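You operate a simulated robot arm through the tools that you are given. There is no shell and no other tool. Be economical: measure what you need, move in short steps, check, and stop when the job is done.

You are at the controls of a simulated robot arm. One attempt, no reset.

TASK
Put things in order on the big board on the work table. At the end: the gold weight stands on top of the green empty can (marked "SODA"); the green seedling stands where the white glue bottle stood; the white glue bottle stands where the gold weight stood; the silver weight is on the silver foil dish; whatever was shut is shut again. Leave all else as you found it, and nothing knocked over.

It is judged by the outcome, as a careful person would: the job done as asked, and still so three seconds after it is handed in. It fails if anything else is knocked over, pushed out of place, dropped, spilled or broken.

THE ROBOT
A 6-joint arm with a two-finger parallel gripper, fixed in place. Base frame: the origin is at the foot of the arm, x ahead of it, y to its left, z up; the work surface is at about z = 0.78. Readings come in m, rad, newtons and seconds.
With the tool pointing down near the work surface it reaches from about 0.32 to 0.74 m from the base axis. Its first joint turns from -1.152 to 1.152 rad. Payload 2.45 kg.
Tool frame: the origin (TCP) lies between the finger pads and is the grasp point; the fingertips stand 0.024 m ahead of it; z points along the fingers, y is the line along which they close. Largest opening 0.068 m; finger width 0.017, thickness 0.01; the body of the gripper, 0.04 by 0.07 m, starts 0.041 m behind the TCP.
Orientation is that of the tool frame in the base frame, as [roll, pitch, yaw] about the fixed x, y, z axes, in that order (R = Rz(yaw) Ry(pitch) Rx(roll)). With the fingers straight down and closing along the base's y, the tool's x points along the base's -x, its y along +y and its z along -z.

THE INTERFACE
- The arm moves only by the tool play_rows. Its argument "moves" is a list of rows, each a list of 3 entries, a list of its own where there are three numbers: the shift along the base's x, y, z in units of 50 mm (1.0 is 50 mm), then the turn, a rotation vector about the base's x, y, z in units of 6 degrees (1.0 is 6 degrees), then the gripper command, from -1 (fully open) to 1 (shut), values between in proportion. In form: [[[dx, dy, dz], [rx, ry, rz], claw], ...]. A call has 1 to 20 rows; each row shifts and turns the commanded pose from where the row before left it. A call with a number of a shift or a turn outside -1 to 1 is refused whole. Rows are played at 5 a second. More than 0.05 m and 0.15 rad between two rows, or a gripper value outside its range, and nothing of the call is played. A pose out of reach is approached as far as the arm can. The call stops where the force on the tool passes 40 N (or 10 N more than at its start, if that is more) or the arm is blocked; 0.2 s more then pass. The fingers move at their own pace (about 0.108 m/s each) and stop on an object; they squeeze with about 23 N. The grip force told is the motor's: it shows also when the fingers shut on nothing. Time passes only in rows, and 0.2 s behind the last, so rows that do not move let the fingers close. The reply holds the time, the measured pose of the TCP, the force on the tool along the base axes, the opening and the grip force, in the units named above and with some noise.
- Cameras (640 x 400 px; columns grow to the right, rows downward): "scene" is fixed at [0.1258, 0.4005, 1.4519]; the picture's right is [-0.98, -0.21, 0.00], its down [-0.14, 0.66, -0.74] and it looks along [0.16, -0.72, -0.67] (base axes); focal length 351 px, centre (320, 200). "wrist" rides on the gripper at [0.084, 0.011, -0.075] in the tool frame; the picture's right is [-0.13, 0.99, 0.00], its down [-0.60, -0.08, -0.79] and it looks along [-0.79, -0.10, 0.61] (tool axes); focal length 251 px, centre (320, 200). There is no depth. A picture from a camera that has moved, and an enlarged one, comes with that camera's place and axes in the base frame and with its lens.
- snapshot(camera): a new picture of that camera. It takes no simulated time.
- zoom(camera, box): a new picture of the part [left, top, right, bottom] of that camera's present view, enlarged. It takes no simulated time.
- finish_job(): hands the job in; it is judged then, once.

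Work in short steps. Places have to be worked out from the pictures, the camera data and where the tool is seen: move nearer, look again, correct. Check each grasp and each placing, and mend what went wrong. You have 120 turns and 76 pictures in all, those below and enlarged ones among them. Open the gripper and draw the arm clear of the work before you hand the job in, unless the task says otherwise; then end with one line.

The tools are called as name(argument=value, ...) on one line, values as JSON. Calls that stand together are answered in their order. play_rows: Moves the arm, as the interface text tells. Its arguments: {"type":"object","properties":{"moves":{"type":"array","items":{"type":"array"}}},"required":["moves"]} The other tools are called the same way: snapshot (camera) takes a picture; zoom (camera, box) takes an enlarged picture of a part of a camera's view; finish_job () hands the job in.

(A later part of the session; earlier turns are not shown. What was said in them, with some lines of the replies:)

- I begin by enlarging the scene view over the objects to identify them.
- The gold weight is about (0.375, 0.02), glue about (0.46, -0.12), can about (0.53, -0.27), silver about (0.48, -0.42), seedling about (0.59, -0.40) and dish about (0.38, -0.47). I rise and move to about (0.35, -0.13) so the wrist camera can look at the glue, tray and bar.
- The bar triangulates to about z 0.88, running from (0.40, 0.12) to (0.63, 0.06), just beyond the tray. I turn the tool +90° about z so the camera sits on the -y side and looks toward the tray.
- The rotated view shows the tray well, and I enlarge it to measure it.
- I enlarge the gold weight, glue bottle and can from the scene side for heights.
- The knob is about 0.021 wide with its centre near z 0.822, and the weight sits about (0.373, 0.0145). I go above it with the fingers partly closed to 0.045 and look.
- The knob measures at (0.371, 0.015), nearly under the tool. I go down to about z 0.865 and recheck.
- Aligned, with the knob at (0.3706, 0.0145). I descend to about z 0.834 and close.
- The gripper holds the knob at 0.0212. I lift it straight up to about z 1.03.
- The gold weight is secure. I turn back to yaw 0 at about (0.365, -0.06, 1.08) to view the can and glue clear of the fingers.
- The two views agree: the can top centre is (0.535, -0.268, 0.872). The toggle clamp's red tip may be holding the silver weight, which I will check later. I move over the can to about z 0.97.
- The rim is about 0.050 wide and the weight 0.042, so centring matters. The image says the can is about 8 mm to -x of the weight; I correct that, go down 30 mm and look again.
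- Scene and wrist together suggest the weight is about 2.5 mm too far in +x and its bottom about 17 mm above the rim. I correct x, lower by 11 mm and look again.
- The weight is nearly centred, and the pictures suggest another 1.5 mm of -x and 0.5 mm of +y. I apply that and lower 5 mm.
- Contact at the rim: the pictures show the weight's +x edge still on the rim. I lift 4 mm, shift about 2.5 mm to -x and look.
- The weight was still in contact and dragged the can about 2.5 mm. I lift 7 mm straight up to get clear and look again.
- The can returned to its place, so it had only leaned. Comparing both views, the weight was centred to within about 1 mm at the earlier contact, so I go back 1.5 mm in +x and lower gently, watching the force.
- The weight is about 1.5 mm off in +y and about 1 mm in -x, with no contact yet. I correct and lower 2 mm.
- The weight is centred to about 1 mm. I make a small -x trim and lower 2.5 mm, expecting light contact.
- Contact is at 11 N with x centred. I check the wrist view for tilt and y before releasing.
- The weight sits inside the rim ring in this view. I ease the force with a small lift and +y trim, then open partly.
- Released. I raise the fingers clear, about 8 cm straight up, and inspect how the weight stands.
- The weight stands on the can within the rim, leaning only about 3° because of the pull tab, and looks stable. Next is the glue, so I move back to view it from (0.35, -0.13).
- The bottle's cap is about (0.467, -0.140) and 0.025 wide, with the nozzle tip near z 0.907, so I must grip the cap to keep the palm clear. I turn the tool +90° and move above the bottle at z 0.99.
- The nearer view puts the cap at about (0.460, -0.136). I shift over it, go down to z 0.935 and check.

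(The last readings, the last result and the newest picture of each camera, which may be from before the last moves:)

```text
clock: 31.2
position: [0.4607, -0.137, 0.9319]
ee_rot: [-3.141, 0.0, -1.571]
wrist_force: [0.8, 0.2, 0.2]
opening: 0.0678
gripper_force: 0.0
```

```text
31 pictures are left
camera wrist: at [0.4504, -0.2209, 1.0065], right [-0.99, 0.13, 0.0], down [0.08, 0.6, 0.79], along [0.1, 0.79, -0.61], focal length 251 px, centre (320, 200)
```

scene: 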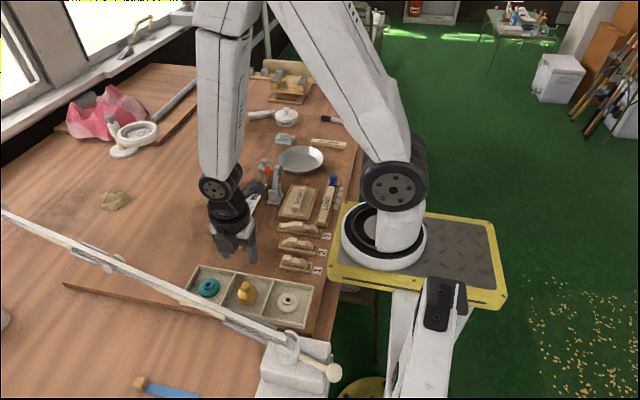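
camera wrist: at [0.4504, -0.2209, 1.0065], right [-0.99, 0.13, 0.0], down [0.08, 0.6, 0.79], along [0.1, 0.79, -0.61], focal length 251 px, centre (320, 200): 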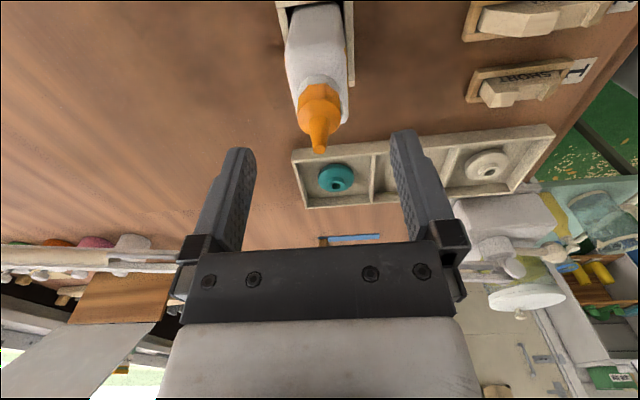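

The tip and cap line up with the tool, with the cap at (0.4615, -0.134). I descend to z 0.877 and close on the cap.

play_rows(moves=[[[0.01, 0.05, -0.5], [0, 0, 0], -1], [[0, 0, -0.6], [0, 0, 0], -1], [[0, 0, 0], [0, 0, 0], -1], [[0, 0, 0], [0, 0, 0], 0], [[0, 0, 0], [0, 0, 0], 1], [[0, 0, 0], [0, 0, 0], 1]])

zoom(camera="scene", box=[190, 170, 286, 250])

```text
clock: 32.6
position: [0.4618, -0.1348, 0.8774]
ee_rot: [-3.141, 0.001, -1.572]
wrist_force: [0.8, -0.7, 0.1]
opening: 0.0355
gripper_force: 23.4
```

```text
5.00 times, centred on (238, 210) of scene
camera zoom: at [0.1258, 0.4005, 1.4519], right [-0.98, -0.21, 0.0], down [-0.14, 0.66, -0.74], along [0.16, -0.72, -0.67], focal length 1754 px, centre (730, 150)
```

zoom: 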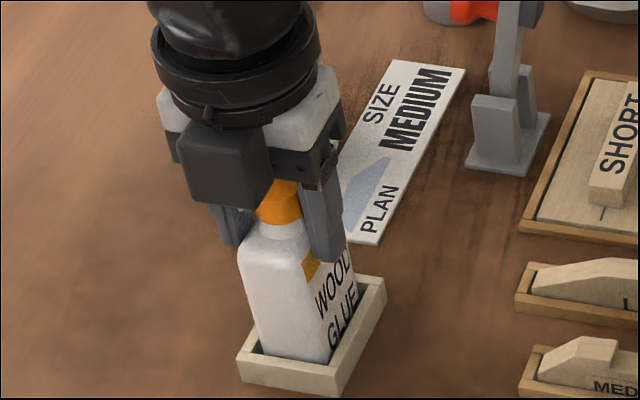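

The fingers closed on the top of the bottle body at 0.0355, with only the tips. I reopen, go 5 mm lower for more hold while still clear of the nozzle, and close again.

play_rows(moves=[[[0, 0, 0], [0, 0, 0], -0.6], [[0, 0, -0.1], [0, 0, 0], -0.6], [[0, 0, 0], [0, 0, 0], -0.6], [[0, 0, 0], [0, 0, 0], 1], [[0, 0, 0], [0, 0, 0], 1], [[0, 0, 0], [0, 0, 0], 1]])

```text
clock: 34.0
position: [0.4599, -0.1362, 0.8709]
ee_rot: [3.141, 0.001, -1.571]
wrist_force: [-0.6, 0.8, 4.3]
opening: 0.0355
gripper_force: 22.9
```

Held again at 0.0355. I lift slowly by 6 cm and check.

play_rows(moves=[[[0, 0, 0.2], [0, 0, 0], 1], [[0, 0, 0.4], [0, 0, 0], 1], [[0, 0, 0.6], [0, 0, 0], 1], [[0, 0, 0.6], [0, 0, 0], 1], [[0, 0, 0], [0, 0, 0], 1]])

zoom(camera="scene", box=[190, 150, 286, 250])

```text
clock: 35.2
position: [0.4612, -0.1348, 0.9633]
ee_rot: [3.141, 0.001, -1.57]
wrist_force: [-0.9, 0.8, -1.1]
opening: 0.0354
gripper_force: 23.0
```

```text
4.00 times, centred on (238, 200) of scene
camera zoom: at [0.1258, 0.4005, 1.4519], right [-0.98, -0.21, 0.0], down [-0.14, 0.66, -0.74], along [0.16, -0.72, -0.67], focal length 1403 px, centre (648, 200)
```

zoom: 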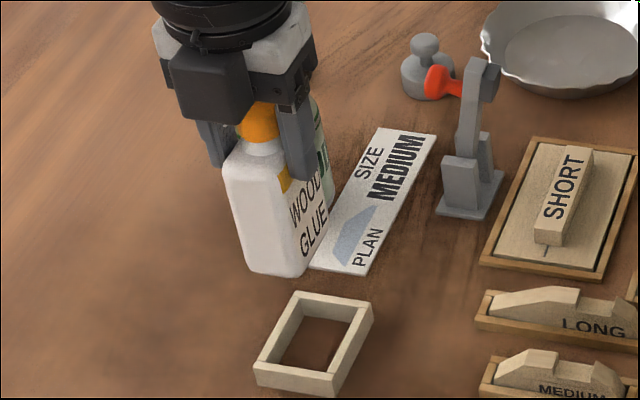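

The bottle is lifted upright, and its holder turns out to be a bottomless frame. I carry it over the middle compartment (0.371, 0.0145) and lower part way.

play_rows(moves=[[[-0.4525, 0.7475, 0], [0, 0, 0], 1], [[-0.4525, 0.7475, 0], [0, 0, 0], 1], [[-0.4525, 0.7475, 0], [0, 0, 0], 1], [[-0.4525, 0.7475, 0], [0, 0, 0], 1], [[0, 0, 0], [0, 0, 0], 1], [[0, 0, -0.6], [0, 0, 0], 1], [[0, 0, -0.5], [0, 0, 0], 1], [[0, 0, 0], [0, 0, 0], 1]])

zoom(camera="scene", box=[199, 240, 295, 310])

```text
clock: 37.0
position: [0.3709, 0.0177, 0.9104]
ee_rot: [-3.141, -0.001, -1.572]
wrist_force: [0.6, 0.6, -1.7]
opening: 0.0355
gripper_force: 23.0
```

```text
5.71 times, centred on (247, 275) of scene
camera zoom: at [0.1258, 0.4006, 1.4519], right [-0.98, -0.21, 0.0], down [-0.14, 0.66, -0.74], along [0.16, -0.72, -0.67], focal length 2004 px, centre (737, -229)
```

zoom: 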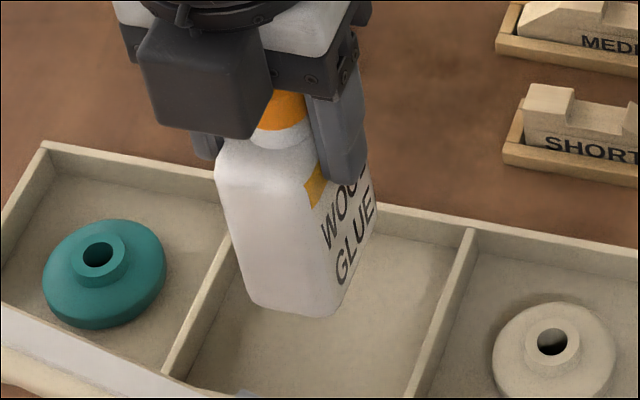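

The bottle is centred between the dividers. I lower it 29 mm and watch the force.

play_rows(moves=[[[0, -0.02, -0.3], [0, 0, 0], 1], [[0, 0, -0.2], [0, 0, 0], 1], [[0, 0, -0.08], [0, 0, 0], 1], [[0, 0, 0], [0, 0, 0], 1]])

```text
clock: 38.0
position: [0.3711, 0.0141, 0.8806]
ee_rot: [-3.141, 0.0, -1.571]
wrist_force: [-0.4, 0.1, -2.0]
opening: 0.0356
gripper_force: 23.0
```

No contact yet, so I continue down in 2 mm steps.

play_rows(moves=[[[0, 0, -0.04], [0, 0, 0], 1], [[0, 0, 0], [0, 0, 0], 1]])

play_rows(moves=[[[0, 0, -0.04], [0, 0, 0], 1], [[0, 0, 0], [0, 0, 0], 1]])

```text
clock: 38.6
position: [0.3703, 0.0138, 0.8783]
ee_rot: [3.141, -0.001, -1.572]
wrist_force: [0.5, 0.8, -1.1]
opening: 0.0356
gripper_force: 23.2
```

```text
clock: 39.2
position: [0.3704, 0.0144, 0.8757]
ee_rot: [-3.141, 0.0, -1.57]
wrist_force: [-0.3, 0.1, -1.6]
opening: 0.0354
gripper_force: 22.7
```

Still free at z 0.8757, so I take two smaller steps.

play_rows(moves=[[[0, 0, -0.03], [0, 0, 0], 1], [[0, 0, 0], [0, 0, 0], 1]])

play_rows(moves=[[[0, 0, -0.03], [0, 0, 0], 1], [[0, 0, 0], [0, 0, 0], 1]])

```text
clock: 39.8
position: [0.3703, 0.0155, 0.8754]
ee_rot: [-3.142, 0.0, -1.57]
wrist_force: [-3.7, -5.8, 24.2]
opening: 0.0357
gripper_force: 23.1
```

```text
clock: 40.2
position: [0.3697, 0.0144, 0.8742]
ee_rot: [3.141, -0.001, -1.571]
wrist_force: [-2.3, -0.2, 13.4]
opening: 0.0354
gripper_force: 22.4
stopped in row 1: the force on the tool passed its limit (the readings are from after the stop); the commanded pose is now the measured one
```

The bottle is on the floor, with contact at about 0.875. I ease up 1 mm, open gradually, then rise straight up.

play_rows(moves=[[[0, 0, 0.02], [0, 0, 0], 1], [[0, 0, 0], [0, 0, 0], -0.2], [[0, 0, 0], [0, 0, 0], -0.6], [[0, 0, 0.3], [0, 0, 0], -0.6], [[0, 0, 0.8], [0, 0, 0], -0.6], [[0, 0, 0.9], [0, 0, 0], -0.6], [[0, 0, 0.9], [0, 0, 0], -0.6], [[0, 0, 0], [0, 0, 0], -1]])

snapshot(camera="scene")

```text
clock: 42.0
position: [0.3712, 0.0143, 1.0181]
ee_rot: [3.142, 0.0, -1.571]
wrist_force: [0.0, -0.4, -0.4]
opening: 0.0681
gripper_force: 0.1
```

```text
27 pictures are left
```

scene: 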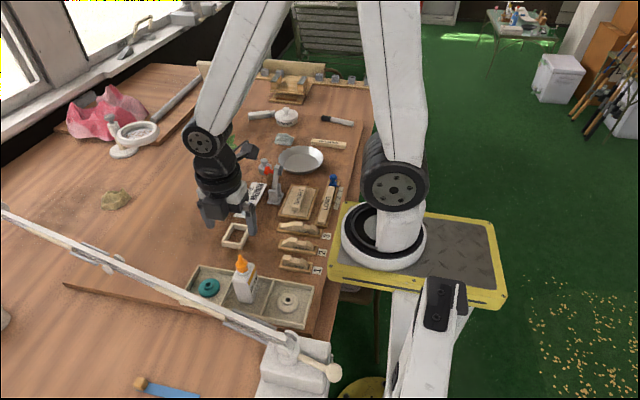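

The bottle stands in the middle compartment. Next is the seedling, so I turn back to yaw 0 and move to about (0.43, -0.36, 1.03), from where the wrist sees the seedling, silver weight and clamp.

play_rows(moves=[[[0.08, -0.5, 0.2], [0, 0, -1], -1], [[0.08, -0.5, 0.2], [0, 0, -1], -1], [[0.08, -0.5, 0.1], [0, 0, -1], -1], [[0.08, -0.5, 0], [0, 0, -1], -1], [[0.08, -0.5, 0], [0, 0, -1], -1], [[0.08, -0.5, 0], [0, 0, -1], -1], [[0.08, -0.5, 0], [0, 0, -1], -1], [[0.08, -0.5, 0], [0, 0, -1], -1], [[0.08, -0.5, 0], [0, 0, -1], -1], [[0.08, -0.5, 0], [0, 0, -1], -1], [[0.08, -0.5, 0], [0, 0, -1], -1], [[0.08, -0.5, 0], [0, 0, -1], -1], [[0.08, -0.5, 0], [0, 0, -1], -1], [[0.08, -0.5, -0.1], [0, 0, -1], -1], [[0.08, -0.5, -0.1], [0, 0, -1], -1], [[0, 0, 0], [0, 0, 0], -1]])

zoom(camera="wrist", box=[200, 0, 440, 150])

```text
clock: 45.4
position: [0.4342, -0.3585, 1.0325]
ee_rot: [-3.141, 0.0, 3.139]
wrist_force: [-0.2, -0.1, 0.5]
opening: 0.068
gripper_force: 0.1
```

```text
2.67 times, centred on (320, 75) of wrist
camera zoom: at [0.3502, -0.3481, 1.1085], right [0.13, 0.99, 0.0], down [0.6, -0.08, 0.79], along [0.79, -0.1, -0.61], focal length 670 px, centre (320, 533)
```

zoom: 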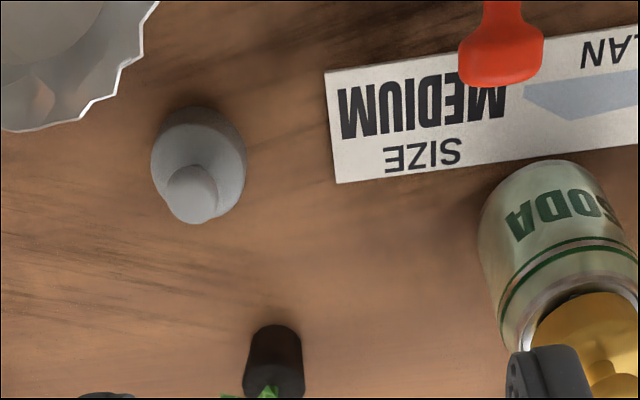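

The silver weight is free; the clamp's tip is well away over the card. I do it now: the knob is at about (0.4815, -0.4185), so I move above it and go down to about z 0.88.

play_rows(moves=[[[0.47, -0.6, 0], [0, 0, 0], -0.3], [[0.47, -0.6, 0], [0, 0, 0], -0.3], [[0, 0, -0.9], [0, 0, 0], -0.3], [[0, 0, -0.9], [0, 0, 0], -0.3], [[0, 0, -0.9], [0, 0, 0], -0.3], [[0, 0, -0.35], [0, 0, 0], -0.3], [[0, 0, 0], [0, 0, 0], -0.3]])

snapshot(camera="wrist")

```text
clock: 47.0
position: [0.4783, -0.4183, 0.8827]
ee_rot: [-3.141, 0.0, -3.141]
wrist_force: [-0.5, -0.1, -0.6]
opening: 0.0441
gripper_force: 0.1
```

```text
25 pictures are left
camera wrist: at [0.3954, -0.4084, 0.9587], right [0.13, 0.99, 0.0], down [0.6, -0.08, 0.79], along [0.79, -0.1, -0.61], focal length 251 px, centre (320, 200)
```

wrist: 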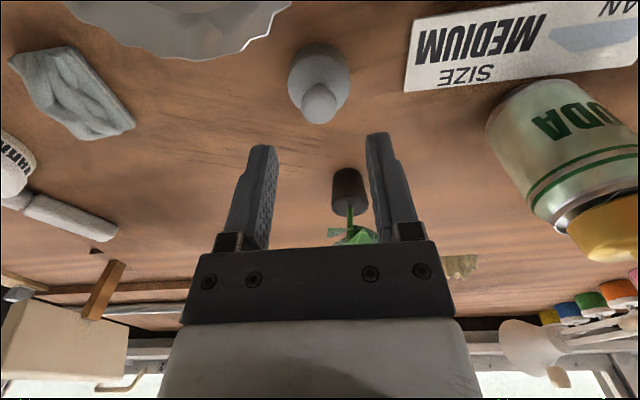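

The knob is at (0.4818, -0.4195), nearly under the tool. I descend to z 0.830 and close.

play_rows(moves=[[[0.03, -0.015, -0.5], [0, 0, 0], -0.3], [[0, 0, -0.55], [0, 0, 0], -0.3], [[0, 0, 0], [0, 0, 0], -0.3], [[0, 0, 0], [0, 0, 0], 1], [[0, 0, 0], [0, 0, 0], 1], [[0, 0, 0], [0, 0, 0], 1]])

```text
clock: 48.4
position: [0.4799, -0.4213, 0.8311]
ee_rot: [3.14, 0.001, 3.141]
wrist_force: [-0.9, -0.6, -0.4]
opening: 0.0211
gripper_force: 22.9
```

The knob is gripped at 0.0211. I lift to about z 0.95 and move over the dish at about (0.377, -0.48).

play_rows(moves=[[[0, 0, 0.5], [0, 0, 0], 1], [[0, 0, 0.9], [0, 0, 0], 1], [[0, 0, 0.9], [0, 0, 0], 1], [[-0.7, -0.4, 0], [0, 0, 0], 1], [[-0.7, -0.4, 0], [0, 0, 0], 1], [[-0.7, -0.4, 0], [0, 0, 0], 1], [[0, 0, 0], [0, 0, 0], 1]])

zoom(camera="scene", box=[255, 110, 351, 180])

zoom(camera="wrist", box=[160, 0, 480, 200])

```text
clock: 50.0
position: [0.3715, -0.4821, 0.948]
ee_rot: [3.141, -0.001, -3.141]
wrist_force: [-0.3, -0.3, -2.3]
opening: 0.0213
gripper_force: 23.4
```

```text
5.71 times, centred on (303, 145) of scene
camera zoom: at [0.1258, 0.4005, 1.4519], right [-0.98, -0.21, 0.0], down [-0.14, 0.66, -0.74], along [0.16, -0.72, -0.67], focal length 2004 px, centre (417, 514)
```

zoom: 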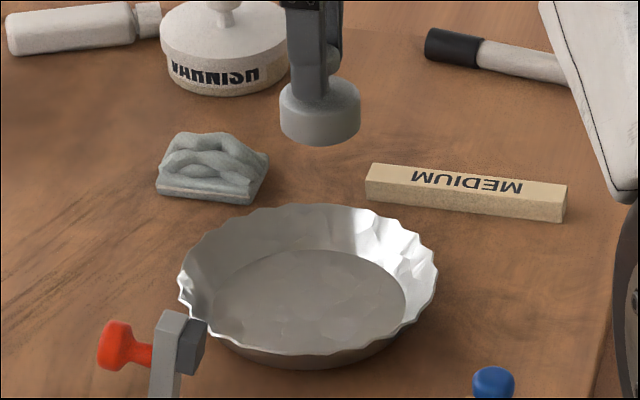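

```text
2.00 times, centred on (320, 100) of wrist
camera zoom: at [0.2879, -0.4716, 1.0246], right [0.13, 0.99, 0.0], down [0.6, -0.08, 0.79], along [0.79, -0.1, -0.61], focal length 503 px, centre (320, 400)
```

zoom: 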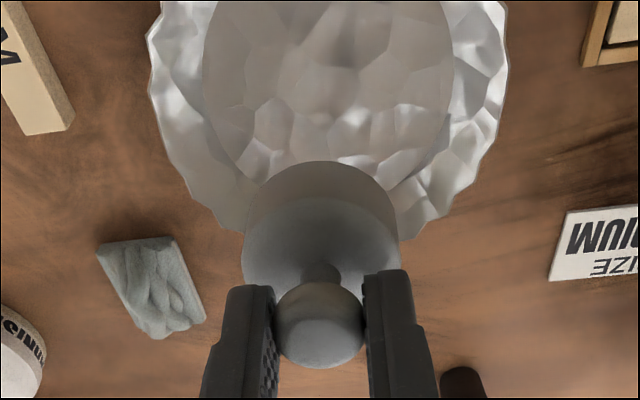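

The dish floor centre is at about (0.375, -0.48), with about 25 mm of tolerance. I lower to z 0.845 and then feel for contact.

play_rows(moves=[[[0.05, 0, -0.6], [0, 0, 0], 1], [[0, 0, -0.8], [0, 0, 0], 1], [[0, 0, -0.6], [0, 0, 0], 1], [[0, 0, 0], [0, 0, 0], 1]])

play_rows(moves=[[[0, 0, -0.08], [0, 0, 0], 1], [[0, 0, 0], [0, 0, 0], 1]])

play_rows(moves=[[[0, 0, -0.05], [0, 0, 0], 1], [[0, 0, 0], [0, 0, 0], 1]])

```text
clock: 51.0
position: [0.3755, -0.4807, 0.8454]
ee_rot: [3.141, 0.0, -3.141]
wrist_force: [-0.6, 0.1, -2.4]
opening: 0.0211
gripper_force: 23.0
```

```text
clock: 51.6
position: [0.3744, -0.4812, 0.8424]
ee_rot: [-3.141, 0.0, 3.141]
wrist_force: [0.3, -0.6, -2.1]
opening: 0.0209
gripper_force: 23.1
```

```text
clock: 52.2
position: [0.376, -0.4788, 0.839]
ee_rot: [3.141, -0.001, 3.14]
wrist_force: [-0.2, -0.3, -2.0]
opening: 0.0208
gripper_force: 23.1
```

Still free at 0.839, so I continue in small steps.

play_rows(moves=[[[0, 0, -0.04], [0, 0, 0], 1], [[0, 0, 0], [0, 0, 0], 1]])

play_rows(moves=[[[0, 0, -0.03], [0, 0, 0], 1], [[0, 0, 0], [0, 0, 0], 1]])

```text
clock: 52.8
position: [0.3763, -0.4798, 0.8372]
ee_rot: [3.141, 0.0, 3.141]
wrist_force: [-0.1, 0.3, -1.6]
opening: 0.0208
gripper_force: 22.3
```

```text
clock: 53.4
position: [0.3763, -0.4808, 0.8354]
ee_rot: [3.141, 0.0, -3.141]
wrist_force: [0.5, 0.5, -2.5]
opening: 0.0211
gripper_force: 22.6
```

play_rows(moves=[[[0, 0, -0.03], [0, 0, 0], 1], [[0, 0, 0], [0, 0, 0], 1]])

```text
clock: 54.0
position: [0.3753, -0.4811, 0.8348]
ee_rot: [3.141, -0.001, 3.141]
wrist_force: [-1.2, 0.5, 4.0]
opening: 0.0212
gripper_force: 22.8
```

Light contact with the dish floor. I open and rise straight up, then check the placing.

play_rows(moves=[[[0, 0, 0], [0, 0, 0], 0.2], [[0, 0, 0], [0, 0, 0], -0.3], [[0, 0, 0], [0, 0, 0], -0.3], [[0, 0, 0.5], [0, 0, 0], -0.3], [[0, 0, 0.9], [0, 0, 0], -0.3], [[0, 0, 0.9], [0, 0, 0], -0.3], [[0, 0, 0.9], [0, 0, 0], -0.3], [[0, 0, 0.9], [0, 0, 0], -1], [[0, 0, 0], [0, 0, 0], -1]])

zoom(camera="scene", box=[200, 100, 360, 200])

```text
clock: 56.0
position: [0.3773, -0.481, 1.0372]
ee_rot: [3.142, -0.001, -3.141]
wrist_force: [-0.3, 0.2, 0.0]
opening: 0.0681
gripper_force: 0.1
```

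```text
4.00 times, centred on (280, 150) of scene
camera zoom: at [0.1258, 0.4006, 1.4519], right [-0.98, -0.21, 0.0], down [-0.14, 0.66, -0.74], along [0.16, -0.72, -0.67], focal length 1403 px, centre (480, 400)
```

zoom: 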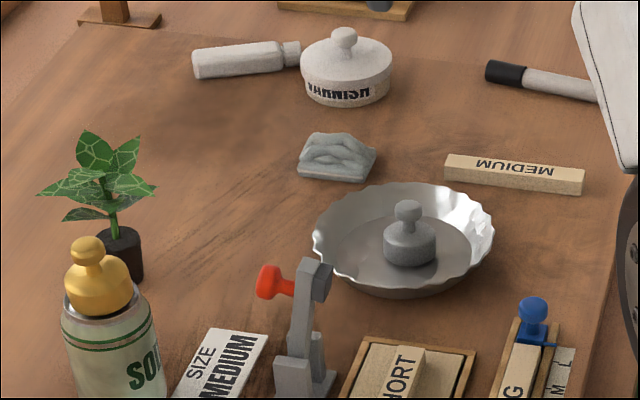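

The silver weight stands in the dish. I now take a close look at the seedling from about (0.40, -0.40, 1.06).

play_rows(moves=[[[0.3, 0.8, 0.2], [0, 0, 0], -1], [[0.15, 0.8, 0.2], [0, 0, 0], -1], [[0, 0, 0], [0, 0, 0], -1]])

zoom(camera="wrist", box=[256, 110, 384, 240])

zoom(camera="scene", box=[200, 125, 264, 175])

```text
clock: 56.8
position: [0.4023, -0.4004, 1.0555]
ee_rot: [-3.141, -0.001, -3.142]
wrist_force: [0.2, -0.1, -0.6]
opening: 0.0678
gripper_force: 0.0
```

```text
3.08 times, centred on (320, 175) of wrist
camera zoom: at [0.3202, -0.39, 1.1319], right [0.13, 0.99, 0.0], down [0.6, -0.08, 0.79], along [0.79, -0.1, -0.61], focal length 774 px, centre (320, 277)
```

zoom: 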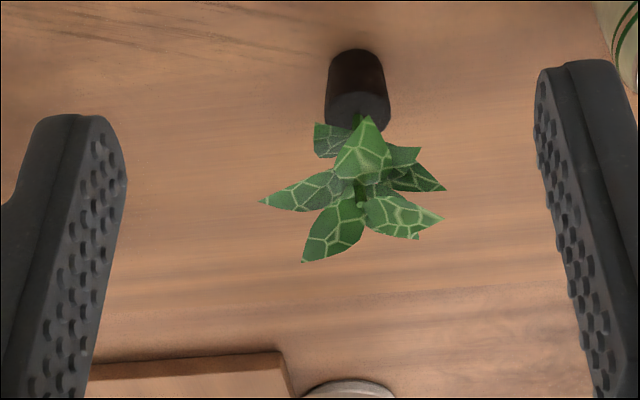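

```text
8.00 times, centred on (232, 150) of scene
camera zoom: at [0.1258, 0.4006, 1.4519], right [-0.98, -0.21, 0.0], down [-0.14, 0.66, -0.74], along [0.16, -0.72, -0.67], focal length 2806 px, centre (1024, 600)
```

zoom: 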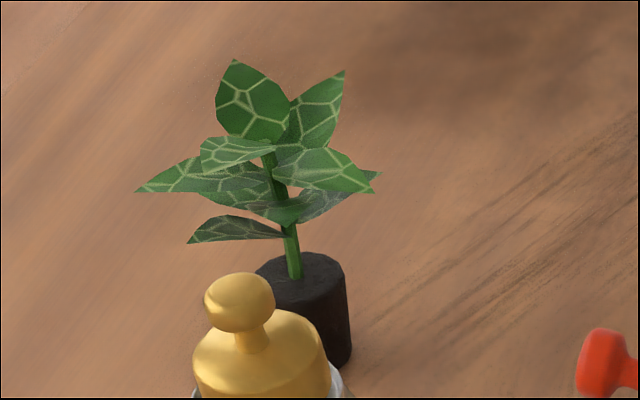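

Triangulating the leaves, on the base side the leaf tips are at z 0.86-0.87 at a radius of about 0.04, and the pot is at (0.591, -0.404), z 0.78-0.816. I plan a low approach along +x, 30° above horizontal with the camera on top, so I first turn the yaw by 180°.

play_rows(moves=[[[0.1, 0, 0], [0, 0, 1], -1], [[0.1, 0, 0], [0, 0, 1], -1], [[0.1, 0, 0], [0, 0, 1], -1], [[0.1, 0, 0], [0, 0, 1], -1], [[0.1, 0, 0], [0, 0, 1], -1], [[0.1, 0, 0], [0, 0, 1], -1], [[0.1, 0, 0], [0, 0, 1], -1], [[0.1, 0, 0], [0, 0, 1], -1], [[0.1, 0, 0], [0, 0, 1], -1], [[0.1, 0, 0], [0, 0, 1], -1], [[0, 0, 0], [0, 0, 1], -1], [[0, 0, 0], [0, 0, 1], -1], [[0, 0, 0], [0, 0, 1], -1], [[0, 0, 0], [0, 0, 1], -1], [[0, 0, 0], [0, 0, 1], -1], [[0, 0, 0], [0, 0, 1], -1], [[0, 0, 0], [0, 0, 1], -1], [[0, 0, 0], [0, 0, 1], -1], [[0, 0, 0], [0, 0, 1], -1], [[0, 0, 0], [0, 0, 1], -1]])

play_rows(moves=[[[0, 0, 0], [0, 0, 1], -1], [[0, 0, 0], [0, 0, 1], -1], [[0, 0, 0], [0, 0, 1], -1], [[0, 0, 0], [0, 0, 1], -1], [[0, 0, 0], [0, 0, 1], -1], [[0, 0, 0], [0, 0, 1], -1], [[0, 0, 0], [0, 0, 1], -1], [[0, 0, 0], [0, 0, 1], -1], [[0, 0, 0], [0, 0, 1], -1], [[0, 0, 0], [0, 0, 1], -1], [[0, 0, 0], [0, 0, 0], -1]])

```text
clock: 61.0
position: [0.4497, -0.4003, 1.0586]
ee_rot: [3.141, 0.0, -1.045]
wrist_force: [-0.1, -0.4, 0.5]
opening: 0.0679
gripper_force: 0.2
```

```text
clock: 63.4
position: [0.5404, -0.25, 1.0333]
ee_rot: [3.03, -0.023, -0.526]
wrist_force: [-0.5, -0.5, -0.1]
opening: 0.0681
gripper_force: 0.2
out of reach, approached as far as the arm can: row 1, 2, 3, 4, 5, 6, 7, 8, 9, 10
```

The joint limit was reached near +120° and the arm drifted to above the can, still clear of it. I turn back the other way, first a few rows to see how the command responds.

play_rows(moves=[[[0, 0, 0.2], [0, 0, -1], -1], [[0, 0, 0], [0, 0, -1], -1], [[0, 0, 0], [0, 0, 0], -1]])

```text
clock: 64.2
position: [0.5402, -0.2495, 1.043]
ee_rot: [3.029, -0.024, -0.736]
wrist_force: [-0.5, -0.5, -0.3]
opening: 0.0681
gripper_force: 0.0
```

The command follows the reached pose. I level the tool (small rotation), rise a little, go back to (0.45, -0.40) and rotate negative.

play_rows(moves=[[[0, 0, 0.3], [0.473, -0.277, 0], -1], [[0, 0, 0.2], [0.473, -0.277, 0], -1], [[-0.3, -0.5, 0], [0, 0, -1], -1], [[-0.3, -0.5, 0], [0, 0, -1], -1], [[-0.3, -0.5, 0], [0, 0, -1], -1], [[-0.3, -0.5, 0], [0, 0, -1], -1], [[-0.3, -0.5, 0], [0, 0, -1], -1], [[-0.3, -0.5, 0], [0, 0, -1], -1], [[0, 0, 0], [0, 0, -1], -1], [[0, 0, 0], [0, 0, -1], -1], [[0, 0, 0], [0, 0, -1], -1], [[0, 0, 0], [0, 0, -1], -1], [[0, 0, 0], [0, 0, -1], -1], [[0, 0, 0], [0, 0, -1], -1], [[0, 0, 0], [0, 0, -1], -1], [[0, 0, 0], [0, 0, -1], -1], [[0, 0, 0], [0, 0, -1], -1], [[0, 0, 0], [0, 0, -1], -1], [[0, 0, 0], [0, 0, -1], -1], [[0, 0, 0], [0, 0, 0], -1]])

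play_rows(moves=[[[0, 0, 0], [0, 0, -1], -1], [[0, 0, 0], [0, 0, -1], -1], [[0, 0, 0], [0, 0, -1], -1], [[0, 0, 0], [0, 0, -1], -1], [[0, 0, 0], [0, 0, -1], -1], [[0, 0, 0], [0, 0, -1], -1], [[0, 0, 0], [0, 0, -1], -1], [[0, 0, 0], [0, 0, -1], -1], [[0, 0, 0], [0, 0, -1], -1], [[0, 0, 0], [0, 0, -1], -1], [[0, 0, 0], [0, 0, -1], -1], [[0, 0, 0], [0, 0, -1], -1], [[0, 0, 0], [0, 0, -1], -1], [[0, 0, 0], [0, 0, 0], -1]])

```text
clock: 68.4
position: [0.4487, -0.4014, 1.0678]
ee_rot: [-3.14, 0.0, -2.517]
wrist_force: [0.7, -0.3, 0.3]
opening: 0.0681
gripper_force: 0.1
```

```text
clock: 71.4
position: [0.4505, -0.4001, 1.0683]
ee_rot: [-3.139, 0.003, 2.406]
wrist_force: [0.2, 0.2, 0.9]
opening: 0.0683
gripper_force: 0.1
```

The rotation works and yaw is 2.406. I continue toward yaw 0.

play_rows(moves=[[[0, 0, 0], [0, 0, -1], -1], [[0, 0, 0], [0, 0, -1], -1], [[0, 0, 0], [0, 0, -1], -1], [[0, 0, 0], [0, 0, -1], -1], [[0, 0, 0], [0, 0, -1], -1], [[0, 0, 0], [0, 0, -1], -1], [[0, 0, 0], [0, 0, -1], -1], [[0, 0, 0], [0, 0, -1], -1], [[0, 0, 0], [0, 0, -1], -1], [[0, 0, 0], [0, 0, -1], -1], [[0, 0, 0], [0, 0, -1], -1], [[0, 0, 0], [0, 0, -1], -1], [[0, 0, 0], [0, 0, -1], -1], [[0, 0, 0], [0, 0, -1], -1], [[0, 0, 0], [0, 0, -1], -1], [[0, 0, 0], [0, 0, -1], -1], [[0, 0, 0], [0, 0, -1], -1], [[0, 0, 0], [0, 0, -1], -1], [[0, 0, 0], [0, 0, 0], -1]])

```text
clock: 75.4
position: [0.449, -0.3994, 1.0684]
ee_rot: [-3.141, 0.001, 0.52]
wrist_force: [-0.3, -0.1, 0.0]
opening: 0.0681
gripper_force: 0.1
```

I finish the yaw, then tilt by -60° about y, moving toward (0.47, -0.404).

play_rows(moves=[[[0, 0, 0], [0, 0, -1], -1], [[0, 0, 0], [0, 0, -1], -1], [[0, 0, 0], [0, 0, -1], -1], [[0, 0, 0], [0, 0, -1], -1], [[0, 0, 0], [0, 0, -0.97], -1], [[0.08, -0.02, 0], [0, -1, 0], -1], [[0.08, -0.02, 0], [0, -1, 0], -1], [[0.08, -0.02, 0], [0, -1, 0], -1], [[0.08, -0.02, 0], [0, -1, 0], -1], [[0.08, 0, 0], [0, -1, 0], -1], [[0, 0, 0], [0, 0, 0], -1]])

```text
clock: 77.8
position: [0.4697, -0.4046, 1.0693]
ee_rot: [3.141, -0.524, 0.001]
wrist_force: [0.0, 0.9, 0.9]
opening: 0.068
gripper_force: 0.1
```

The tilt is at 30° as intended. I continue to 60° from vertical and check with a scene view.

play_rows(moves=[[[0, 0, 0], [0, -1, 0], -1], [[0, 0, 0], [0, -1, 0], -1], [[0, 0, 0], [0, -1, 0], -1], [[0, 0, 0], [0, -1, 0], -1], [[0, 0, 0], [0, -1, 0], -1], [[0, 0, 0], [0, 0, 0], -1]])

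snapshot(camera="scene")

snapshot(camera="wrist")

```text
clock: 79.2
position: [0.471, -0.4054, 1.0688]
ee_rot: [-3.14, -1.048, 0.002]
wrist_force: [-0.4, 0.6, 0.2]
opening: 0.0681
gripper_force: 0.1
```

```text
19 pictures are left
```

scene: 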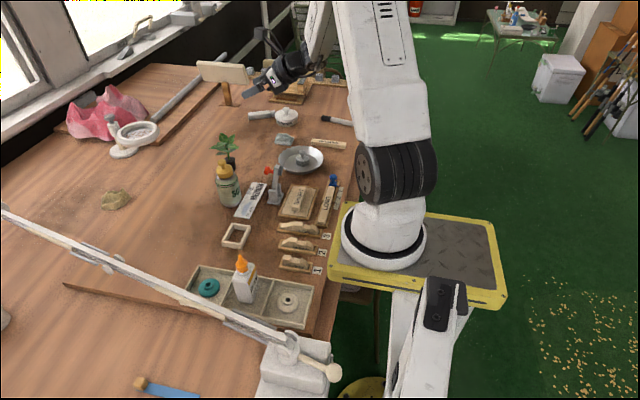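

```text
18 pictures are left
camera wrist: at [0.4479, -0.4159, 1.1792], right [-0.06, -0.99, -0.11], down [-0.99, 0.08, -0.13], along [0.13, 0.1, -0.99], focal length 251 px, centre (320, 200)
```

wrist: 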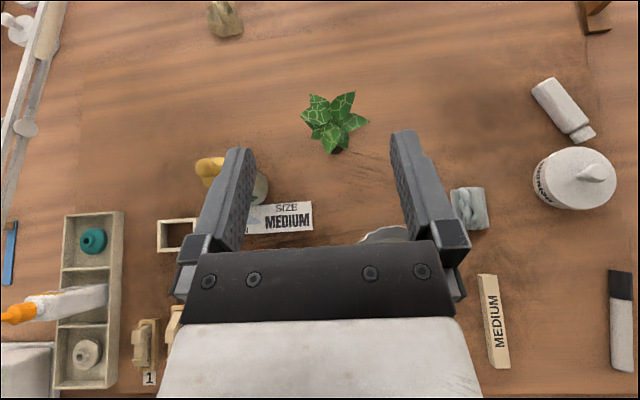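

The top view confirms the pot at about (0.59, -0.406), and the clamp tip at (0.43, -0.30, 0.87) is clear. I lower at x 0.49 to about z 0.83.

play_rows(moves=[[[0.38, -0.02, -0.5], [0, 0, 0], -1], [[0, 0, -0.9], [0, 0, 0], -1], [[0, 0, -0.9], [0, 0, 0], -1], [[0, 0, -0.9], [0, 0, 0], -1], [[0, 0, -0.8], [0, 0, 0], -1], [[0, 0, -0.7], [0, 0, 0], -1], [[0, 0, 0], [0, 0, 0], -1]])

snapshot(camera="wrist")

zoom(camera="scene", box=[200, 100, 328, 180])

```text
clock: 80.8
position: [0.488, -0.4075, 0.8362]
ee_rot: [3.14, -1.049, 0.002]
wrist_force: [0.4, 0.3, 0.1]
opening: 0.068
gripper_force: 0.0
```

```text
17 pictures are left
camera wrist: at [0.4663, -0.419, 0.9463], right [-0.06, -0.99, -0.11], down [-0.99, 0.08, -0.13], along [0.13, 0.1, -0.99], focal length 251 px, centre (320, 200)
```

wrist: 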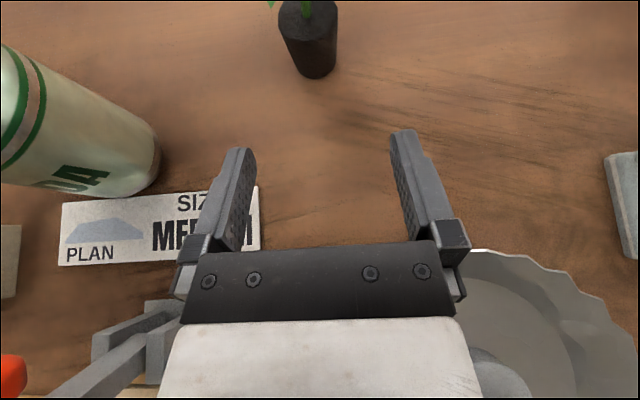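

```text
5.00 times, centred on (264, 140) of scene
camera zoom: at [0.1258, 0.4005, 1.4519], right [-0.98, -0.21, 0.0], down [-0.14, 0.66, -0.74], along [0.16, -0.72, -0.67], focal length 1754 px, centre (600, 500)
```

zoom: 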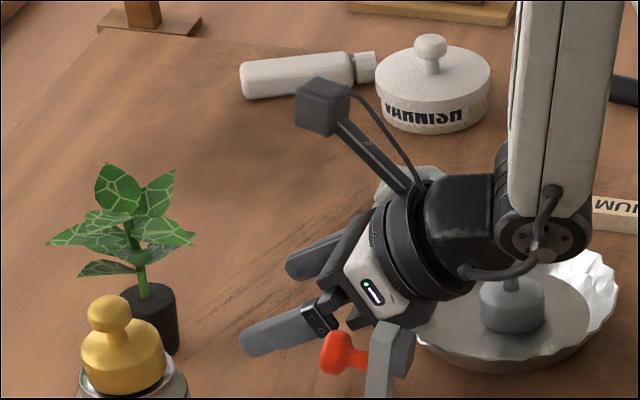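

The gripper is low and aligned, with the pot at (0.591, -0.405) and the camera box passing above the leaves. I lower to z 0.815 and advance 80 mm in steps.

play_rows(moves=[[[0, 0.02, -0.42], [0, 0, 0], -1], [[0.5, 0, 0], [0, 0, 0], -1], [[0.5, 0, 0], [0, 0, 0], -1], [[0.5, 0, 0], [0, 0, 0], -1], [[0, 0, 0], [0, 0, 0], -1]])

zoom(camera="scene", box=[200, 110, 280, 180])

snapshot(camera="wrist")

```text
clock: 82.0
position: [0.5651, -0.4035, 0.8127]
ee_rot: [3.141, -1.045, 0.002]
wrist_force: [-0.2, -0.1, -0.2]
opening: 0.068
gripper_force: 0.1
```

```text
5.71 times, centred on (240, 145) of scene
camera zoom: at [0.1258, 0.4006, 1.4519], right [-0.98, -0.21, 0.0], down [-0.14, 0.66, -0.74], along [0.16, -0.72, -0.67], focal length 2004 px, centre (777, 514)
```

zoom: 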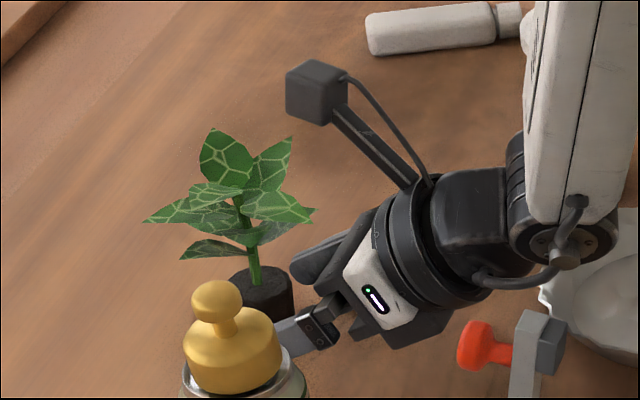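

```text
14 pictures are left
camera wrist: at [0.5425, -0.4151, 0.9237], right [-0.06, -0.99, -0.11], down [-0.99, 0.08, -0.13], along [0.13, 0.1, -0.99], focal length 251 px, centre (320, 200)
```

wrist: 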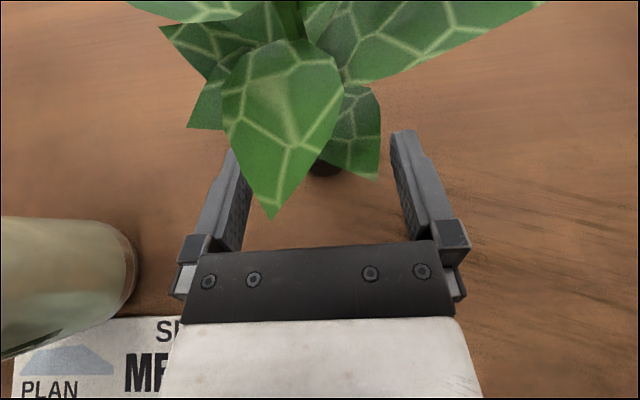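

All is clear, with the pot between the fingers. I advance 13 mm more and close.

play_rows(moves=[[[0.26, 0, 0], [0, 0, 0], -1], [[0, 0, 0], [0, 0, 0], -0.5], [[0, 0, 0], [0, 0, 0], 0], [[0, 0, 0], [0, 0, 0], 1], [[0, 0, 0], [0, 0, 0], 1]])

```text
clock: 83.2
position: [0.5771, -0.4048, 0.8122]
ee_rot: [3.141, -1.046, 0.002]
wrist_force: [0.0, 0.5, 0.8]
opening: 0.0343
gripper_force: 13.8
```

Closing on the pot at about 0.034. I let it settle, then lift 3 cm.

play_rows(moves=[[[0, 0, 0], [0, 0, 0], 1], [[0, 0, 0.2], [0, 0, 0], 1], [[0, 0, 0.4], [0, 0, 0], 1], [[0, 0, 0], [0, 0, 0], 1]])

zoom(camera="scene", box=[200, 100, 280, 170])

```text
clock: 84.2
position: [0.5761, -0.4052, 0.8431]
ee_rot: [3.141, -1.045, 0.0]
wrist_force: [-0.3, 0.3, -0.4]
opening: 0.0341
gripper_force: 13.8
```

```text
5.71 times, centred on (240, 135) of scene
camera zoom: at [0.1258, 0.4005, 1.4519], right [-0.98, -0.21, 0.0], down [-0.14, 0.66, -0.74], along [0.16, -0.72, -0.67], focal length 2004 px, centre (777, 571)
```

zoom: 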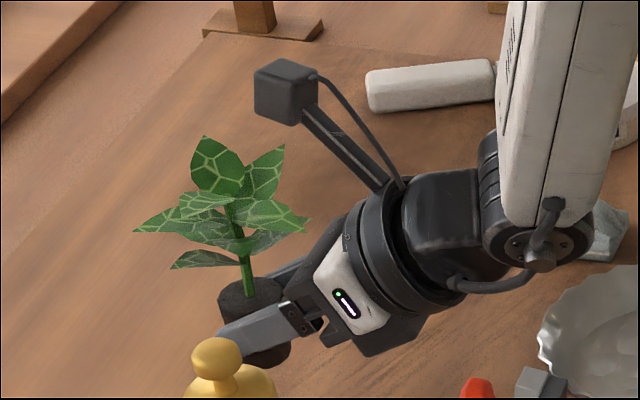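

The seedling is lifted upright; on the table it corresponds to TCP z 0.8125. I raise it well above the can and carry it to the frame, turning 30° in yaw for reach, with TCP target (0.450, -0.1415) to put the pot at (0.461, -0.135).

play_rows(moves=[[[0, 0, 0.8], [0, 0, 0], 1], [[0, 0, 0.9], [0, 0, 0], 1], [[0, 0, 0.9], [0, 0, 0], 1], [[0, 0, 0.8], [0, 0, 0], 1], [[-0.361, 0.753, 0], [0, 0, 0], 1], [[-0.361, 0.753, 0], [0, 0, 1], 1], [[-0.361, 0.753, 0], [0, 0, 1], 1], [[-0.361, 0.753, 0], [0, 0, 1], 1], [[-0.361, 0.753, 0], [0, 0, 1], 1], [[-0.361, 0.753, 0], [0, 0, 1], 1], [[-0.361, 0.753, 0], [0, 0, 0], 1], [[0, 0, 0], [0, 0, 0], 1]])

snapshot(camera="scene")

```text
clock: 86.8
position: [0.4482, -0.142, 1.0149]
ee_rot: [3.139, -1.046, 0.527]
wrist_force: [0.0, 0.5, -0.6]
opening: 0.0345
gripper_force: 14.0
```

```text
12 pictures are left
```

scene: 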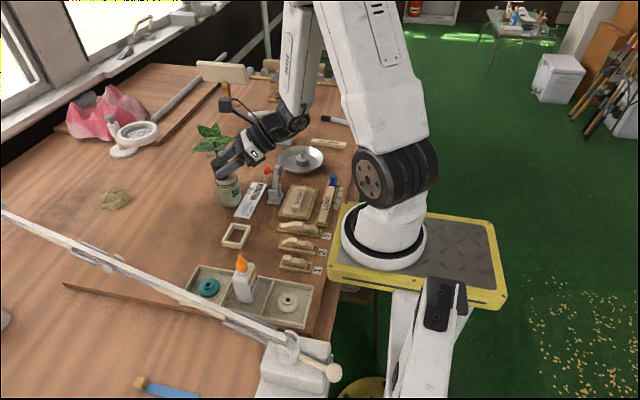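

The seedling is held above the frame. I lower to about z 0.865 and look.

play_rows(moves=[[[0.02, 0.01, -0.9], [0, 0, 0], 1], [[0, 0, -0.9], [0, 0, 0], 1], [[0, 0, -0.7], [0, 0, 0], 1], [[0, 0, -0.5], [0, 0, 0], 1], [[0, 0, 0], [0, 0, 0], 1]])

zoom(camera="scene", box=[190, 185, 286, 255])

```text
clock: 88.0
position: [0.4506, -0.1423, 0.8629]
ee_rot: [3.141, -1.049, 0.524]
wrist_force: [0.3, 0.3, 0.5]
opening: 0.0341
gripper_force: 14.5
```

```text
5.71 times, centred on (238, 220) of scene
camera zoom: at [0.1258, 0.4005, 1.4519], right [-0.98, -0.21, 0.0], down [-0.14, 0.66, -0.74], along [0.16, -0.72, -0.67], focal length 2004 px, centre (789, 86)
```

zoom: 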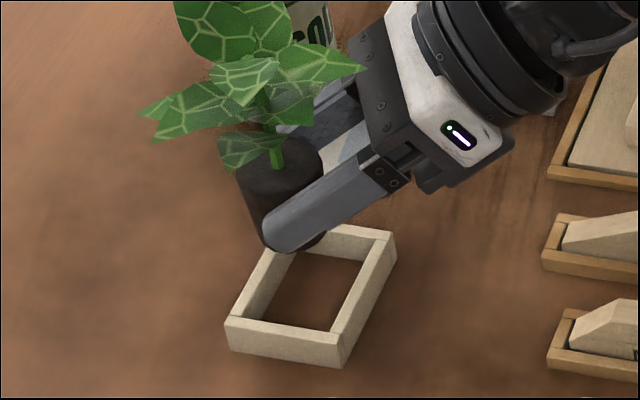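

The pot hovers nearly over the frame. I lower 30 mm, keeping it just above the walls, and measure again.

play_rows(moves=[[[0, 0, -0.3], [0, 0, 0], 1], [[0, 0, -0.3], [0, 0, 0], 1], [[0, 0, 0], [0, 0, 0], 1]])

zoom(camera="scene", box=[204, 215, 268, 255])

zoom(camera="wrist", box=[200, 60, 440, 260])

```text
clock: 88.8
position: [0.4513, -0.1399, 0.8326]
ee_rot: [3.14, -1.048, 0.526]
wrist_force: [-0.7, -0.2, -0.8]
opening: 0.034
gripper_force: 13.6
```

```text
10.00 times, centred on (236, 235) of scene
camera zoom: at [0.1258, 0.4005, 1.4519], right [-0.98, -0.21, 0.0], down [-0.14, 0.66, -0.74], along [0.16, -0.72, -0.67], focal length 3507 px, centre (1160, -150)
```

zoom: 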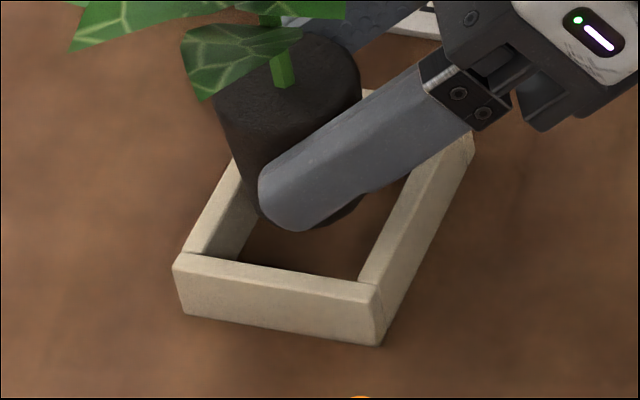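

```text
2.00 times, centred on (320, 160) of wrist
camera zoom: at [0.4376, -0.1618, 0.944], right [0.44, -0.89, -0.11], down [-0.9, -0.43, -0.13], along [0.06, 0.16, -0.99], focal length 503 px, centre (320, 280)
```

zoom: 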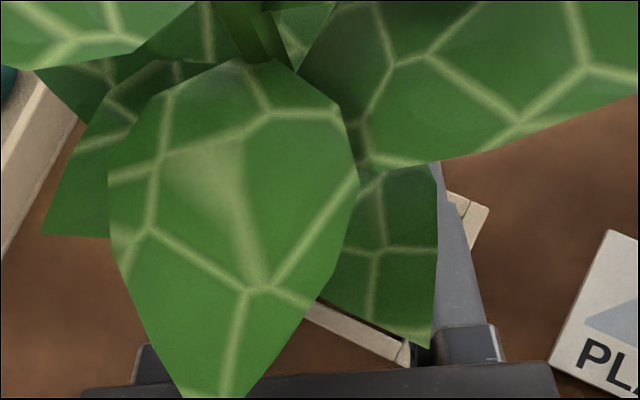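

By projection the pot will land centred in the frame, with gaps of about 9 mm in x and 13-18 mm in y. I lower 16 mm and then feel for contact.

play_rows(moves=[[[0, 0, -0.16], [0, 0, 0], 1], [[0, 0, -0.16], [0, 0, 0], 1], [[0, 0, 0], [0, 0, 0], 1]])

play_rows(moves=[[[0, 0, -0.04], [0, 0, 0], 1], [[0, 0, 0], [0, 0, 0], 1]])

```text
clock: 89.6
position: [0.4507, -0.141, 0.8174]
ee_rot: [-3.141, -1.047, 0.525]
wrist_force: [-0.1, -0.8, -1.2]
opening: 0.0341
gripper_force: 13.7
```

```text
clock: 90.2
position: [0.4504, -0.1409, 0.8162]
ee_rot: [3.14, -1.049, 0.525]
wrist_force: [-6.5, -2.6, 12.4]
opening: 0.0344
gripper_force: 14.0
```

Contact came about 3 mm earlier than expected, so I look at what is touching.

zoom(camera="scene", box=[204, 215, 268, 255])

```text
10.00 times, centred on (236, 235) of scene
camera zoom: at [0.1254, 0.4005, 1.452], right [-0.98, -0.21, 0.0], down [-0.14, 0.66, -0.74], along [0.16, -0.72, -0.67], focal length 3507 px, centre (1160, -150)
```

zoom: 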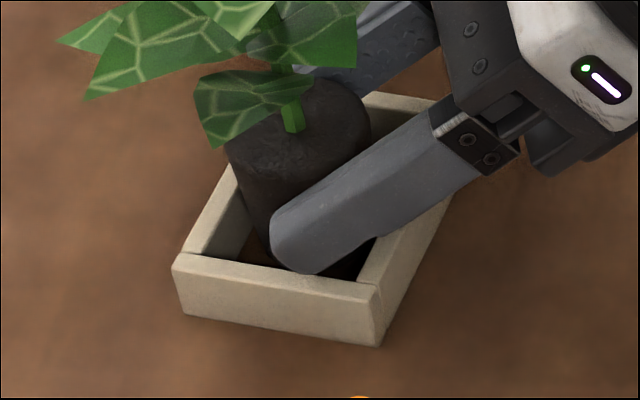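

The near finger's underside rests on the frame's -x wall, leaving the pot about 3 mm above the table. I ease up slightly, then open very gradually so the tapered pot slides down.

play_rows(moves=[[[0, 0, 0.02], [0, 0, 0], 1], [[0, 0, 0], [0, 0, 0], 0.02], [[0, 0, 0], [0, 0, 0], 0], [[0, 0, 0], [0, 0, 0], -0.02], [[0, 0, 0], [0, 0, 0], -0.03], [[0, 0, 0], [0, 0, 0], -0.04], [[0, 0, 0], [0, 0, 0], -0.05], [[0, 0, 0], [0, 0, 0], -0.07], [[0, 0, 0], [0, 0, 0], -0.1], [[0, 0, 0], [0, 0, 0], -0.15], [[0, 0, 0], [0, 0, 0], -0.2], [[0, 0, 0], [0, 0, 0], -0.25]])

zoom(camera="scene", box=[196, 195, 276, 255])

```text
clock: 92.8
position: [0.4514, -0.142, 0.8151]
ee_rot: [3.14, -1.047, 0.525]
wrist_force: [2.1, -7.1, 9.7]
opening: 0.0354
gripper_force: 0.2
```

```text
6.67 times, centred on (236, 225) of scene
camera zoom: at [0.1257, 0.4004, 1.452], right [-0.98, -0.21, 0.0], down [-0.14, 0.66, -0.74], along [0.16, -0.72, -0.67], focal length 2338 px, centre (880, 33)
```

zoom: 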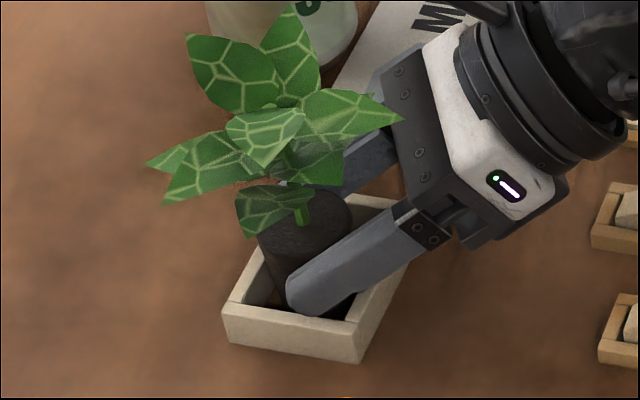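

The opening is blocked at 0.0354 by the frame wall, but the pot appears released. I raise 4 mm to free the finger from the wall, then open a little more.

play_rows(moves=[[[0, 0, 0.04], [0, 0, 0], -0.06], [[0, 0, 0.04], [0, 0, 0], -0.08], [[0, 0, 0], [0, 0, 0], -0.15], [[0, 0, 0], [0, 0, 0], -0.25]])

zoom(camera="scene", box=[196, 195, 276, 255])

```text
clock: 93.8
position: [0.451, -0.1411, 0.8209]
ee_rot: [-3.141, -1.048, 0.526]
wrist_force: [-0.4, 0.0, 0.9]
opening: 0.0425
gripper_force: 0.0
```

```text
6.67 times, centred on (236, 225) of scene
camera zoom: at [0.1258, 0.4006, 1.4519], right [-0.98, -0.21, 0.0], down [-0.14, 0.66, -0.74], along [0.16, -0.72, -0.67], focal length 2338 px, centre (880, 33)
```

zoom: 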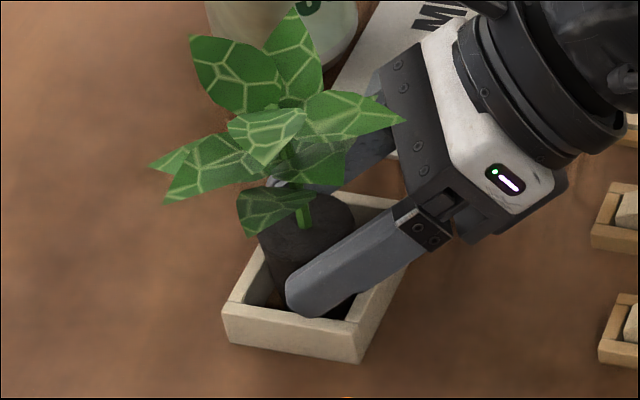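

The pot stands free and upright in the frame, which has not moved. I withdraw horizontally along the finger direction in small steps.

play_rows(moves=[[[-0.26, -0.15, 0], [0, 0, 0], -0.25], [[-0.26, -0.15, 0], [0, 0, 0], -0.25], [[-0.26, -0.15, 0], [0, 0, 0], -0.25], [[0, 0, 0], [0, 0, 0], -0.25]])

```text
clock: 94.8
position: [0.4105, -0.1627, 0.8222]
ee_rot: [3.14, -1.048, 0.526]
wrist_force: [0.5, 0.5, 0.0]
opening: 0.0422
gripper_force: 0.0
```

The first 45 mm was clean. I go back 20 mm more, then straight up.

play_rows(moves=[[[-0.26, -0.15, 0.05], [0, 0, 0], -0.25], [[-0.1, -0.06, 0.1], [0, 0, 0], -0.25], [[0, 0, 0.6], [0, 0, 0], -0.25], [[0, 0, 0.8], [0, 0, 0], -0.25], [[0, 0, 0.9], [0, 0, 0], -0.25], [[0, 0, 0.9], [0, 0, 0], -0.25], [[0, 0, 0.9], [0, 0, 0], -1], [[0, 0, 0], [0, 0, 0], -1]])

snapshot(camera="scene")

zoom(camera="scene", box=[188, 155, 284, 255])

```text
clock: 96.6
position: [0.3965, -0.1733, 1.034]
ee_rot: [-3.139, -1.047, 0.524]
wrist_force: [-0.2, -0.2, -1.0]
opening: 0.0679
gripper_force: 0.1
```

```text
5 pictures are left
```

scene: 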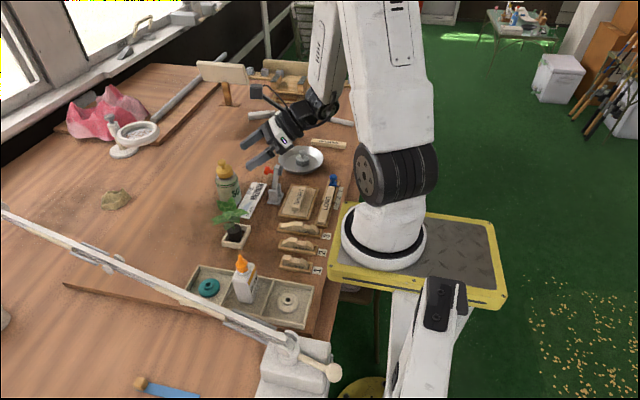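

```text
4.00 times, centred on (236, 205) of scene
camera zoom: at [0.1258, 0.4006, 1.4519], right [-0.98, -0.21, 0.0], down [-0.14, 0.66, -0.74], along [0.16, -0.72, -0.67], focal length 1403 px, centre (656, 180)
```

zoom: 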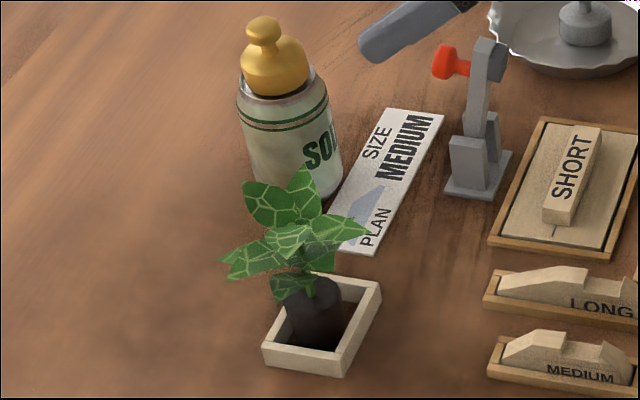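

Everything is in place; I take one enlarged check of how the pot stands in the frame.

zoom(camera="scene", box=[204, 195, 284, 255])

```text
6.67 times, centred on (244, 225) of scene
camera zoom: at [0.1258, 0.4006, 1.4519], right [-0.98, -0.21, 0.0], down [-0.14, 0.66, -0.74], along [0.16, -0.72, -0.67], focal length 2338 px, centre (827, 33)
```

zoom: 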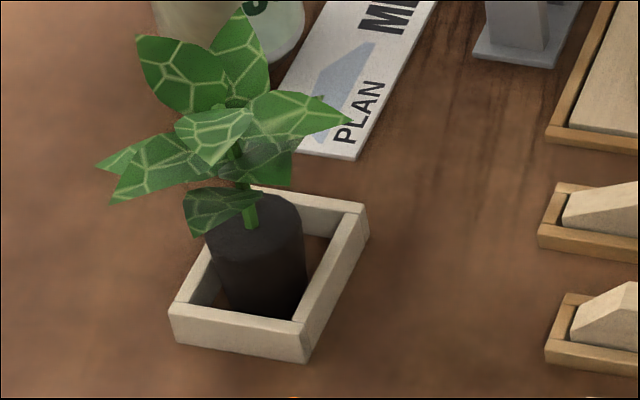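

The pot is upright in the frame. I raise the open gripper another 9 cm so it is clear of the work.

play_rows(moves=[[[0, 0, 0.9], [0, 0, 0], -1], [[0, 0, 0.9], [0, 0, 0], -1], [[0, 0, 0], [0, 0, 0], -1], [[0, 0, 0], [0, 0, 0], -1]])

snapshot(camera="scene")

```text
clock: 97.6
position: [0.3953, -0.1727, 1.1252]
ee_rot: [-3.142, -1.047, 0.526]
wrist_force: [0.5, 1.1, 0.8]
opening: 0.0681
gripper_force: 0.1
```

```text
2 pictures are left
```

scene: 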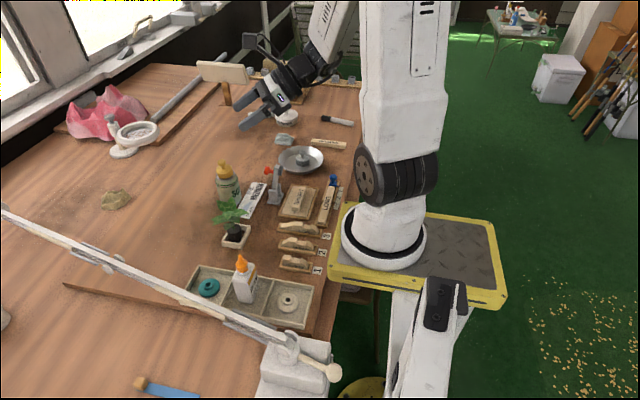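

All four things are placed and everything else looks undisturbed, so I hand the job in.

finish_job()

```text
The job is handed in.
```

The job is handed in: the gold weight is on the can (leaning about 3° on its pull tab), the glue bottle is where the gold weight stood, the seedling is in the glue's frame, the silver weight is in the foil dish, and I found nothing shut that needed opening.
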